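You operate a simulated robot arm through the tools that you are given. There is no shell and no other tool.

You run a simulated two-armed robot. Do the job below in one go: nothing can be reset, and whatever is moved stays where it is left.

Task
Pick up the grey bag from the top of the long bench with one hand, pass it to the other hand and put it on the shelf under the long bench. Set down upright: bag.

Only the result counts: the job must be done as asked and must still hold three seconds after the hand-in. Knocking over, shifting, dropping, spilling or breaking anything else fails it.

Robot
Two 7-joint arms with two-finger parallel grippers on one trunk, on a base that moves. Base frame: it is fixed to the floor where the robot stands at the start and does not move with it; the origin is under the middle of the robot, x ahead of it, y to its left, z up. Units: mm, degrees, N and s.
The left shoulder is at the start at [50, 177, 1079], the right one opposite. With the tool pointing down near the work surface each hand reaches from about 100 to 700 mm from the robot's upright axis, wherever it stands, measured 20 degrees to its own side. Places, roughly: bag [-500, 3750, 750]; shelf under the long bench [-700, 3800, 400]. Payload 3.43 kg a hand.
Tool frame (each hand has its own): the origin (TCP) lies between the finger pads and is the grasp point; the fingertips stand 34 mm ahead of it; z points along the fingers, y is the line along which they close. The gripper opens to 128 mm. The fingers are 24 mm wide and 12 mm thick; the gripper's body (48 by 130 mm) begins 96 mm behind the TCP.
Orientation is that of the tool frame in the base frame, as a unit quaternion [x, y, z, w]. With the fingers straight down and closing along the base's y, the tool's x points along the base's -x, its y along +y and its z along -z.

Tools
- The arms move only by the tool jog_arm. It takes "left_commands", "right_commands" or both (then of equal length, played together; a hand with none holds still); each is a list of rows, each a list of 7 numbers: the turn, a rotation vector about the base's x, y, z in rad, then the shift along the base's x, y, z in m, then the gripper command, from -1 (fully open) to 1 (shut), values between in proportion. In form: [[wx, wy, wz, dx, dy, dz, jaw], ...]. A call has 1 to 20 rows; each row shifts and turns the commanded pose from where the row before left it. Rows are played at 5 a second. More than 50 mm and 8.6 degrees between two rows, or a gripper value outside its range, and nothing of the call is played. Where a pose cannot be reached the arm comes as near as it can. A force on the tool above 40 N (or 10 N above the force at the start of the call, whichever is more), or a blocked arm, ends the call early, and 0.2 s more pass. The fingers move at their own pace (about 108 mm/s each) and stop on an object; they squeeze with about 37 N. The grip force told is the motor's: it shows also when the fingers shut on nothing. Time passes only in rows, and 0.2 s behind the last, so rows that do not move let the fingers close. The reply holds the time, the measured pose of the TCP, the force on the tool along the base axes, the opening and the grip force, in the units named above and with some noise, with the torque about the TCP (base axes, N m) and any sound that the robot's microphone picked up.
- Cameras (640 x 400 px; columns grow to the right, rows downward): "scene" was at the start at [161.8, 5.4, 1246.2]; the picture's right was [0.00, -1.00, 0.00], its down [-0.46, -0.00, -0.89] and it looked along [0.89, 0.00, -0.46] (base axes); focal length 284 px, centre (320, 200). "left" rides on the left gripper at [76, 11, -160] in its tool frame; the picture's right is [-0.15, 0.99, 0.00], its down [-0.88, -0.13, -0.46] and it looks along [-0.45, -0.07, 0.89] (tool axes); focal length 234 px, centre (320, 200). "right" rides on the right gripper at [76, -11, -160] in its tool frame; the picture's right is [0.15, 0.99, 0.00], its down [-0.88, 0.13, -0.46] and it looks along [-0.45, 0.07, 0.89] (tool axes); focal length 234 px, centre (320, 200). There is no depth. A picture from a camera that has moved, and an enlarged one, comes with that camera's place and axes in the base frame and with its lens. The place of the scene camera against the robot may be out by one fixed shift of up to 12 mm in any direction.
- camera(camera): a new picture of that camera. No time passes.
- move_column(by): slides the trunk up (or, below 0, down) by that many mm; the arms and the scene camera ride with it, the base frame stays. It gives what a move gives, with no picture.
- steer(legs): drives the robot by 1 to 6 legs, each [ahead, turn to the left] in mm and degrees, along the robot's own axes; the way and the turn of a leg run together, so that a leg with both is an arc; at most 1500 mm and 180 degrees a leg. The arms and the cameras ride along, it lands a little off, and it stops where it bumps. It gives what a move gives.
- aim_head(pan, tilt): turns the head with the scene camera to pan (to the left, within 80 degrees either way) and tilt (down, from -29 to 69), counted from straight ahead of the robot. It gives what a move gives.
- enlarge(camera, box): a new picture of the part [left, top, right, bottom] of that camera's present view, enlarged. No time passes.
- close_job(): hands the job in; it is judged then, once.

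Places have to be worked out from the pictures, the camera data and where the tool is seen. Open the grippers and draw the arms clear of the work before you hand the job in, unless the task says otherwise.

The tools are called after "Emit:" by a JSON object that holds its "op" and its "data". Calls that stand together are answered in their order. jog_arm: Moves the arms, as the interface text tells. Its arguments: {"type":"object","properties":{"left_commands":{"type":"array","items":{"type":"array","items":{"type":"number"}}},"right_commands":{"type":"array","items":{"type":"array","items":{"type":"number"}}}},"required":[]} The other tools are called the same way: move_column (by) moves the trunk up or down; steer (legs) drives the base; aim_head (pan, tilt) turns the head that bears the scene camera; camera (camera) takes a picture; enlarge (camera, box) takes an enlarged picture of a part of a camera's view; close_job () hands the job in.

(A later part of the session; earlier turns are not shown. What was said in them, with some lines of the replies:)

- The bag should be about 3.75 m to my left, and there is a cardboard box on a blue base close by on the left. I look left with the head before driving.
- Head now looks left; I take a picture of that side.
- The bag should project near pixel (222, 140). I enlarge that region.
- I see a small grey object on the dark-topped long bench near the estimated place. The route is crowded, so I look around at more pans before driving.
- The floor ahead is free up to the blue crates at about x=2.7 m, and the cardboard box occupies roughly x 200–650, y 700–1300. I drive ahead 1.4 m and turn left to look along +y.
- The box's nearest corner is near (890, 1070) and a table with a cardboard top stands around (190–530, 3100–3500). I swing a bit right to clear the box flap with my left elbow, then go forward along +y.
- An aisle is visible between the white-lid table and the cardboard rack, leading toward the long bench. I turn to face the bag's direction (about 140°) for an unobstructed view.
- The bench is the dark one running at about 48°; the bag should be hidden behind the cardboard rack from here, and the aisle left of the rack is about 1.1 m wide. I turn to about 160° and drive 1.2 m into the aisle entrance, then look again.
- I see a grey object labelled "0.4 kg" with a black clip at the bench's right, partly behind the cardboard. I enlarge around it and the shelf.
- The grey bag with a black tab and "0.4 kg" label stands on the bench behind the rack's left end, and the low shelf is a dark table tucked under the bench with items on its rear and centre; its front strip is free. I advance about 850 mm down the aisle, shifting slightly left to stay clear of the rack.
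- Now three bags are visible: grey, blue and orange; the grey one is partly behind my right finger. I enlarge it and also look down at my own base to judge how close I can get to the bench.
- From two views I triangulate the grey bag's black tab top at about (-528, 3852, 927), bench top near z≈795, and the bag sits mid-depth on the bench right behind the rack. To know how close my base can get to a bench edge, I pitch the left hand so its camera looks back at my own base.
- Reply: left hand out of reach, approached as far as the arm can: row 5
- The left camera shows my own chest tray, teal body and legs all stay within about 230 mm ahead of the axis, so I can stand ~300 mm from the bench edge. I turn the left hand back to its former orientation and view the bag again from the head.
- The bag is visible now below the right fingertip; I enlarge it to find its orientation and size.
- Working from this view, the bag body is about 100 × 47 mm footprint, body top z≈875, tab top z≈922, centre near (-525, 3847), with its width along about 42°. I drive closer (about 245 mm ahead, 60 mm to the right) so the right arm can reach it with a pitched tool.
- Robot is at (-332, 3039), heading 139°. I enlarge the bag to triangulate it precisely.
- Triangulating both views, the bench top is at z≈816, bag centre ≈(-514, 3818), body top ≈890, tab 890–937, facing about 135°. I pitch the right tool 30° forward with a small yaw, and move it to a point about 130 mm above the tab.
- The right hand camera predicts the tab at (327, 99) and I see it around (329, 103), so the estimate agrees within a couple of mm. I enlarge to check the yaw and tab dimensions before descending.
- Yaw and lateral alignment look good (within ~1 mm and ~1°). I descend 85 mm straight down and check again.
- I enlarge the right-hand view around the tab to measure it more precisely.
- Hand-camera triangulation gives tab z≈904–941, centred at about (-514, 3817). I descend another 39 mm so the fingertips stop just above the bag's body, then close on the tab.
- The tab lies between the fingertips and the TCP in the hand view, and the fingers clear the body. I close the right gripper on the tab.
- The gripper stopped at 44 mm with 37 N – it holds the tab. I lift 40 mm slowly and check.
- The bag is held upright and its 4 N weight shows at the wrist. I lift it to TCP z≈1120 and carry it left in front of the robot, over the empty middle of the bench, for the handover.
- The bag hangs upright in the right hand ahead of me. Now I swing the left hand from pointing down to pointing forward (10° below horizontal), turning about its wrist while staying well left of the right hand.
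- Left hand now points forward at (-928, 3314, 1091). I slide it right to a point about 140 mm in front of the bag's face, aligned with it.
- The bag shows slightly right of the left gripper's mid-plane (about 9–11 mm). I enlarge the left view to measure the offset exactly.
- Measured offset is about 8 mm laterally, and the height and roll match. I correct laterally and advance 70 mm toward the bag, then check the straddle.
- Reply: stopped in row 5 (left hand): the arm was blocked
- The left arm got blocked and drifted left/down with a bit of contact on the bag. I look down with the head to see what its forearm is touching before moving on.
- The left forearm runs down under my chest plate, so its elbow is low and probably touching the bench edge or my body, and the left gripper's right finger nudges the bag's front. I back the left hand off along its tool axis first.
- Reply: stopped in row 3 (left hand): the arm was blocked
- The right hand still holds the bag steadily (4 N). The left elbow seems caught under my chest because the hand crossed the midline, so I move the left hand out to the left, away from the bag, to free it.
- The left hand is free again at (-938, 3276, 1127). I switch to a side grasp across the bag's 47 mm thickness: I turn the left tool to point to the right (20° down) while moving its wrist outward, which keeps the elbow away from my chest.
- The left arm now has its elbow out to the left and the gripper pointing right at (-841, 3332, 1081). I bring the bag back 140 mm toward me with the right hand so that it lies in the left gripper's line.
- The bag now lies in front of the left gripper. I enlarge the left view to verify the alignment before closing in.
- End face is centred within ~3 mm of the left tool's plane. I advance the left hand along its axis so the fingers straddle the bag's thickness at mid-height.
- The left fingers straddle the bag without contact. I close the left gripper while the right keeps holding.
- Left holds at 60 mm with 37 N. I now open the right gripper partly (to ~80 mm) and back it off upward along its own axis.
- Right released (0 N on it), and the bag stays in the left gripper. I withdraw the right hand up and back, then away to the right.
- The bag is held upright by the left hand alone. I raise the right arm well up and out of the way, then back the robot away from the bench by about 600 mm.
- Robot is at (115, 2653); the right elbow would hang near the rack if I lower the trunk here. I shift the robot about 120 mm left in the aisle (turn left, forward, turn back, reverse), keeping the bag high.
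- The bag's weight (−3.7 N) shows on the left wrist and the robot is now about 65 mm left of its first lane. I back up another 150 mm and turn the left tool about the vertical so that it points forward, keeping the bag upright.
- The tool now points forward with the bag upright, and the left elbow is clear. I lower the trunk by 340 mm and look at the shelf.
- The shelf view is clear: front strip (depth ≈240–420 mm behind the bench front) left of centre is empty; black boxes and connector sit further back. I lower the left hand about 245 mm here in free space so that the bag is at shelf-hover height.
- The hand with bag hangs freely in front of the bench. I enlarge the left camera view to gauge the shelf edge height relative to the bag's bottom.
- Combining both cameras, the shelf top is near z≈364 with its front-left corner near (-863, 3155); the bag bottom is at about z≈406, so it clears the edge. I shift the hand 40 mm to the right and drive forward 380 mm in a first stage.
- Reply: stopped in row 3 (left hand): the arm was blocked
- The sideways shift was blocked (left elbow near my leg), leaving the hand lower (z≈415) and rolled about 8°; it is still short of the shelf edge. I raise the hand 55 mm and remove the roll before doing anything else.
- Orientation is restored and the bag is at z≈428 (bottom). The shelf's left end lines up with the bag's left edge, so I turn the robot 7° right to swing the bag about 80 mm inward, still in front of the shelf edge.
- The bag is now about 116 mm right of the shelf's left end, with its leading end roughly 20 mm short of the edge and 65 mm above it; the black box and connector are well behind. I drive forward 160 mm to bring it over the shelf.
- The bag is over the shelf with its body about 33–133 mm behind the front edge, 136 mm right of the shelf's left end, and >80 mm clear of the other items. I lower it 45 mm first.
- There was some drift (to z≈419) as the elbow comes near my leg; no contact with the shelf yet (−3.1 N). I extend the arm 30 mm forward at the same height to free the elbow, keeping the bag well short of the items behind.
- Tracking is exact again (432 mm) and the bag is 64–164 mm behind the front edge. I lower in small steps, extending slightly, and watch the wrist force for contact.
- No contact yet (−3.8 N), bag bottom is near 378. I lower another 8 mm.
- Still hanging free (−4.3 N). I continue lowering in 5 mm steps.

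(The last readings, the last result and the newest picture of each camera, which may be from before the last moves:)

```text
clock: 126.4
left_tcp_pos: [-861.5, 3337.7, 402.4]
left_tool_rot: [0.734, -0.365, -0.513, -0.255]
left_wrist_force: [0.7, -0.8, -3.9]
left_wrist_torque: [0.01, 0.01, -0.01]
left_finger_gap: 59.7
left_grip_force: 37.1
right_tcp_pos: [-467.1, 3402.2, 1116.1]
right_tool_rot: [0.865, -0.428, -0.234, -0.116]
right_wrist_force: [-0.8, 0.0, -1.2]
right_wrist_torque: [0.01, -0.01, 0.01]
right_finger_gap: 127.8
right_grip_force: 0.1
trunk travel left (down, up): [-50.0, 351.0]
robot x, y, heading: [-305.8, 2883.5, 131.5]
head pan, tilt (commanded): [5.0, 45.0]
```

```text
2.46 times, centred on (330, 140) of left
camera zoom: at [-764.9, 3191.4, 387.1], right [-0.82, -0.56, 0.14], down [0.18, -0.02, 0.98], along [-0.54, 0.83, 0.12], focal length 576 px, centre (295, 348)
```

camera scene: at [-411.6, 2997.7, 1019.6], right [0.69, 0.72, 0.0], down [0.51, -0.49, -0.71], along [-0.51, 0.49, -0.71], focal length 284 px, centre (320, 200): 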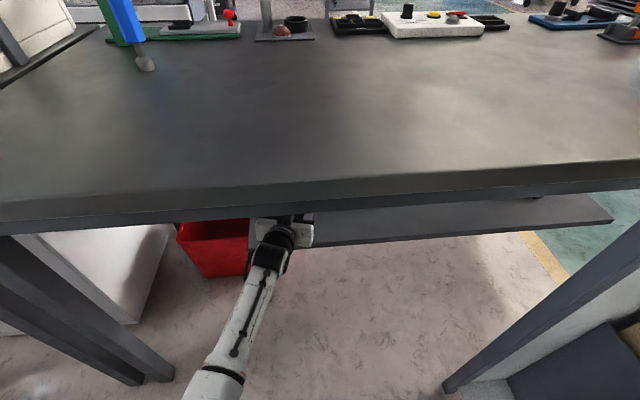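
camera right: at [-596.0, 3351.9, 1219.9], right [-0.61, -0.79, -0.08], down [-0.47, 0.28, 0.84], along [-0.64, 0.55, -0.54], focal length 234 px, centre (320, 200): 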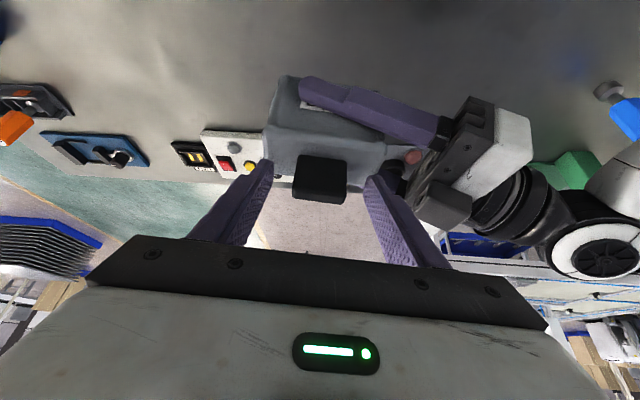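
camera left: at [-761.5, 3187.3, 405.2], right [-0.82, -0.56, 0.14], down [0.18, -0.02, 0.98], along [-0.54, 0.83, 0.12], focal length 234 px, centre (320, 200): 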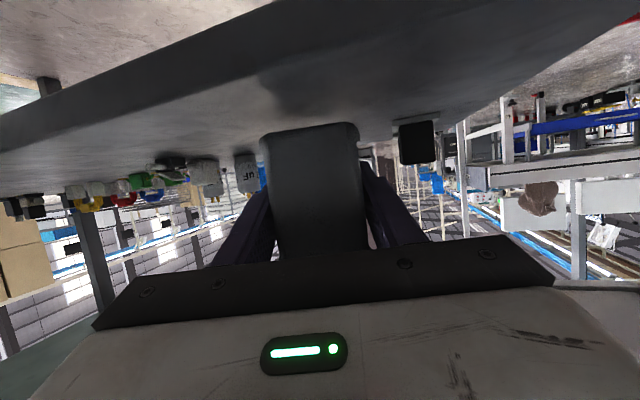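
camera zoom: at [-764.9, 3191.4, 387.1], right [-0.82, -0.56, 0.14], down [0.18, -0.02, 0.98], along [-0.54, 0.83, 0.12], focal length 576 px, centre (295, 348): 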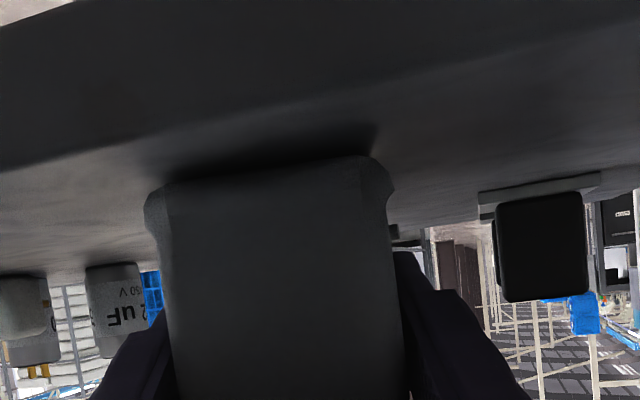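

The shadow gap is nearly closed. I continue in 3 mm steps with force checks.

Emit:
{"op": "jog_arm", "data": {"left_commands": [[0, 0, 0, 0, 0, -0.003, 1], [0, 0, 0, 0, 0, 0, 1]]}}

Emit:
{"op": "jog_arm", "data": {"left_commands": [[0, 0, 0, 0, 0, -0.003, 1], [0, 0, 0, 0, 0, 0, 1]]}}

Emit:
{"op": "enlarge", "data": {"camera": "left", "box": [200, 60, 460, 220]}}

```text
clock: 127.0
left_tcp_pos: [-862.8, 3339.7, 403.6]
left_tool_rot: [0.732, -0.364, -0.515, -0.256]
left_wrist_force: [0.5, -0.4, 1.6]
left_wrist_torque: [0.26, 0.13, -0.01]
left_finger_gap: 59.9
left_grip_force: 37.2
right_tcp_pos: [-467.6, 3401.4, 1115.7]
right_tool_rot: [0.866, -0.427, -0.233, -0.116]
right_wrist_force: [-0.2, -0.5, 0.2]
right_wrist_torque: [-0.01, 0.04, 0.01]
right_finger_gap: 128.1
right_grip_force: 0.2
trunk travel left (down, up): [-50.0, 351.0]
robot x, y, heading: [-309.7, 2882.0, 131.5]
head pan, tilt (commanded): [5.0, 45.0]
```

```text
clock: 127.6
left_tcp_pos: [-862.2, 3340.0, 402.7]
left_tool_rot: [0.732, -0.364, -0.516, -0.257]
left_wrist_force: [1.2, -1.8, 11.5]
left_wrist_torque: [0.52, 0.12, 0.02]
left_finger_gap: 60.1
left_grip_force: 36.7
right_tcp_pos: [-465.9, 3399.9, 1117.1]
right_tool_rot: [0.865, -0.428, -0.234, -0.117]
right_wrist_force: [0.3, 1.2, 0.4]
right_wrist_torque: [0.0, 0.04, -0.02]
right_finger_gap: 127.8
right_grip_force: 0.1
trunk travel left (down, up): [-50.0, 351.0]
robot x, y, heading: [-305.3, 2884.7, 131.3]
head pan, tilt (commanded): [5.0, 45.0]
```

```text
2.46 times, centred on (330, 140) of left
camera zoom: at [-765.9, 3193.0, 384.7], right [-0.82, -0.56, 0.14], down [0.19, -0.03, 0.98], along [-0.54, 0.83, 0.13], focal length 576 px, centre (295, 348)
```

zoom: 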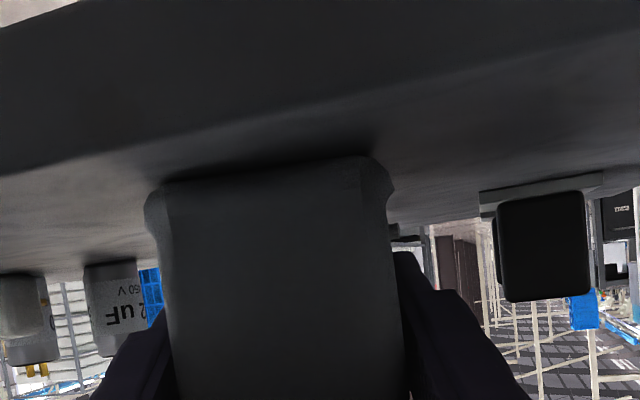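

Contact found: the shelf supports the bag (force rose to +11 N) at bag bottom z≈360. I relax 3 mm upward in command so only the weight rests, then open the left gripper.

Emit:
{"op": "jog_arm", "data": {"left_commands": [[0, 0, 0, 0, 0, 0.003, 1], [0, 0, 0, 0, 0, 0, 1]]}}

Emit:
{"op": "jog_arm", "data": {"left_commands": [[0, 0, 0, 0, 0, 0, 0], [0, 0, 0, 0, 0, 0, -0.3], [0, 0, 0, 0, 0, 0, -0.6], [0, 0, 0, 0, 0, 0, -1], [0, 0, 0, 0, 0, 0, -1]]}}

Emit:
{"op": "camera", "data": {"camera": "left"}}

```text
clock: 128.2
left_tcp_pos: [-862.5, 3339.1, 402.5]
left_tool_rot: [0.733, -0.365, -0.515, -0.256]
left_wrist_force: [-2.3, 2.7, 6.8]
left_wrist_torque: [0.77, 0.29, 0.03]
left_finger_gap: 60.1
left_grip_force: 37.1
right_tcp_pos: [-467.9, 3401.9, 1116.2]
right_tool_rot: [0.865, -0.428, -0.234, -0.117]
right_wrist_force: [0.3, 0.1, 0.2]
right_wrist_torque: [0.02, -0.01, -0.02]
right_finger_gap: 128.1
right_grip_force: 0.1
trunk travel left (down, up): [-50.0, 351.0]
robot x, y, heading: [-305.8, 2883.8, 131.4]
head pan, tilt (commanded): [5.0, 45.0]
```

```text
clock: 129.4
left_tcp_pos: [-861.5, 3338.6, 402.1]
left_tool_rot: [0.733, -0.365, -0.513, -0.256]
left_wrist_force: [-0.2, 0.4, 0.1]
left_wrist_torque: [-0.01, 0.01, 0.0]
left_finger_gap: 128.1
left_grip_force: 0.0
right_tcp_pos: [-468.1, 3401.0, 1116.3]
right_tool_rot: [0.865, -0.428, -0.234, -0.116]
right_wrist_force: [-0.2, 0.6, -0.2]
right_wrist_torque: [-0.03, 0.02, -0.04]
right_finger_gap: 128.1
right_grip_force: 0.0
trunk travel left (down, up): [-50.0, 351.0]
robot x, y, heading: [-305.0, 2882.9, 131.3]
head pan, tilt (commanded): [5.0, 45.0]
```

```text
taken
camera left: at [-765.4, 3191.7, 385.0], right [-0.82, -0.56, 0.14], down [0.18, -0.02, 0.98], along [-0.54, 0.83, 0.12], focal length 234 px, centre (320, 200)
```

left: 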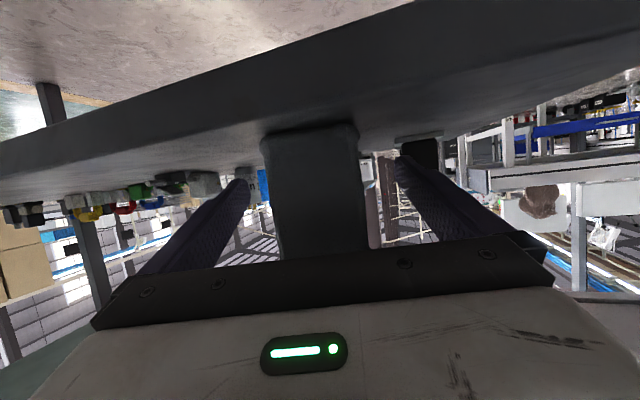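

The bag stands on the shelf with both fingers clear of it. I withdraw by driving the robot straight back 260 mm with the arm held still.

Emit:
{"op": "steer", "data": {"legs": [[-260, 0]]}}

Emit:
{"op": "camera", "data": {"camera": "left"}}

Emit:
{"op": "camera", "data": {"camera": "scene"}}

```text
clock: 131.3
left_tcp_pos: [-691.0, 3146.7, 401.3]
left_tool_rot: [0.733, -0.366, -0.513, -0.256]
left_wrist_force: [-0.1, -0.4, -0.8]
left_wrist_torque: [-0.03, 0.01, -0.03]
left_finger_gap: 128.0
left_grip_force: 0.0
right_tcp_pos: [-299.5, 3209.9, 1115.9]
right_tool_rot: [0.865, -0.428, -0.233, -0.116]
right_wrist_force: [0.4, -0.1, 0.1]
right_wrist_torque: [0.0, -0.01, 0.02]
right_finger_gap: 128.3
right_grip_force: 0.2
trunk travel left (down, up): [-50.0, 351.0]
robot x, y, heading: [-137.0, 2690.3, 131.4]
head pan, tilt (commanded): [5.0, 45.0]
```

```text
taken
camera left: at [-595.6, 2999.9, 385.1], right [-0.82, -0.56, 0.14], down [0.18, -0.02, 0.98], along [-0.54, 0.83, 0.12], focal length 234 px, centre (320, 200)
```

left: 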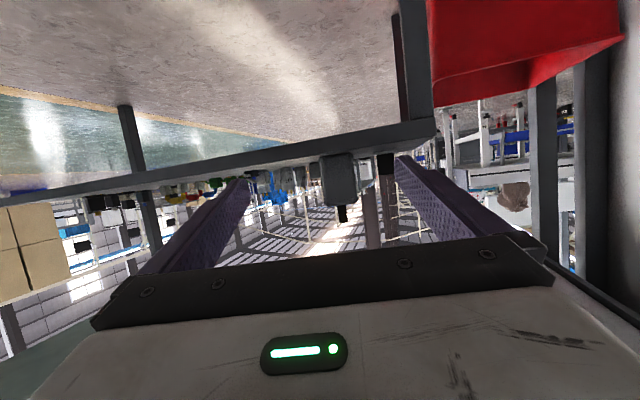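

```text
taken
camera scene: at [-241.8, 2805.4, 1019.7], right [0.69, 0.72, 0.0], down [0.51, -0.49, -0.71], along [-0.51, 0.49, -0.71], focal length 284 px, centre (320, 200)
```

scene: 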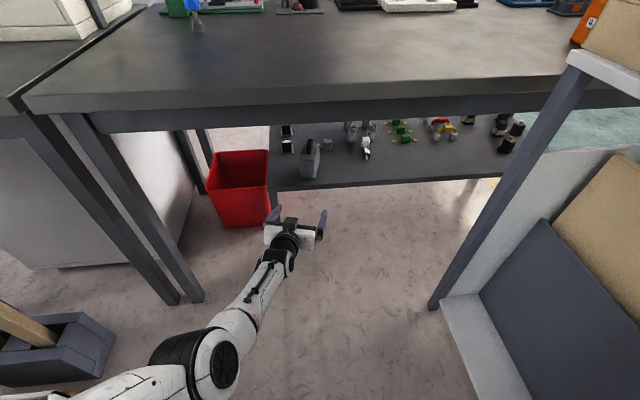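

The bag stands upright on the shelf and the hand is out. I back off further and enlarge the shelf to verify the bag and the other items.

Emit:
{"op": "steer", "data": {"legs": [[-350, 0]]}}

Emit:
{"op": "aim_head", "data": {"pan": 5, "tilt": 30}}

Emit:
{"op": "camera", "data": {"camera": "scene"}}

Emit:
{"op": "enlarge", "data": {"camera": "scene", "box": [230, 120, 430, 245]}}

```text
clock: 133.6
left_tcp_pos: [-453.2, 2882.0, 402.1]
left_tool_rot: [0.733, -0.367, -0.512, -0.257]
left_wrist_force: [-0.4, -0.2, -0.4]
left_wrist_torque: [0.0, 0.01, 0.04]
left_finger_gap: 127.8
left_grip_force: 0.0
right_tcp_pos: [-59.7, 2941.1, 1114.5]
right_tool_rot: [0.864, -0.43, -0.233, -0.117]
right_wrist_force: [0.2, 0.3, -0.3]
right_wrist_torque: [0.03, -0.01, 0.02]
right_finger_gap: 128.0
right_grip_force: 0.1
trunk travel left (down, up): [-50.0, 351.0]
robot x, y, heading: [100.4, 2420.6, 131.3]
head pan, tilt (commanded): [5.0, 45.0]
```

```text
clock: 134.3
left_tcp_pos: [-454.2, 2882.0, 402.3]
left_tool_rot: [0.733, -0.367, -0.513, -0.256]
left_wrist_force: [0.1, -0.1, -0.5]
left_wrist_torque: [-0.02, -0.02, 0.03]
left_finger_gap: 127.9
left_grip_force: 0.0
right_tcp_pos: [-60.1, 2942.0, 1115.1]
right_tool_rot: [0.865, -0.43, -0.233, -0.116]
right_wrist_force: [0.2, 0.5, -0.4]
right_wrist_torque: [-0.05, 0.0, 0.01]
right_finger_gap: 127.9
right_grip_force: 0.1
trunk travel left (down, up): [-50.0, 351.0]
robot x, y, heading: [98.2, 2424.3, 130.9]
head pan, tilt (commanded): [5.0, 30.0]
```

```text
taken
camera scene: at [-12.2, 2543.6, 1042.2], right [0.69, 0.72, 0.0], down [0.36, -0.35, -0.87], along [-0.62, 0.6, -0.5], focal length 284 px, centre (320, 200)
```

scene: 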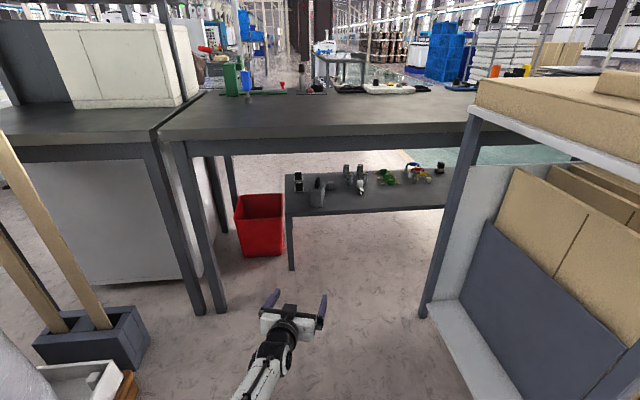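

```text
3.20 times, centred on (330, 182) of scene
camera zoom: at [-12.2, 2543.6, 1042.2], right [0.69, 0.72, 0.0], down [0.36, -0.35, -0.87], along [-0.62, 0.6, -0.5], focal length 909 px, centre (288, 256)
```

zoom: 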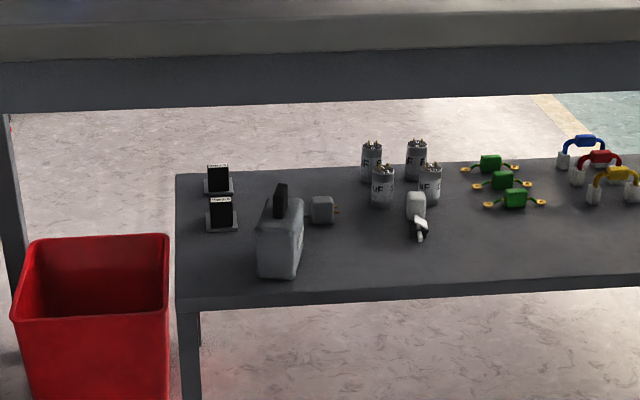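

The grey bag stands upright on the shelf's front strip, all other items are as before, both grippers are open and the arms are well clear of the bench. I hand the job in.

Emit:
{"op": "close_job", "data": {}}

```text
The job is handed in.
```

The grey bag is on the shelf under the long bench, standing upright near the front edge. I have handed the job in.

The right hand lifted it off the bench by its black tab. I passed it to the left hand in front of the robot, and the left hand set it down on the shelf. My last picture showed the bag upright and the other shelf items where they were. At that point both grippers were open and the arms were clear of the bench.

- **Blocked left arm:** the left arm was blocked three times because its elbow met the robot's own body. One of those times, during the first try at the handover, the left gripper lightly nudged the bag. The right hand held it throughout, and nothing else was touched that I could see.
- **Not checked:** I did not take a close-up of the bench top after the bag was set down. I am relying on the wider views for the items there.
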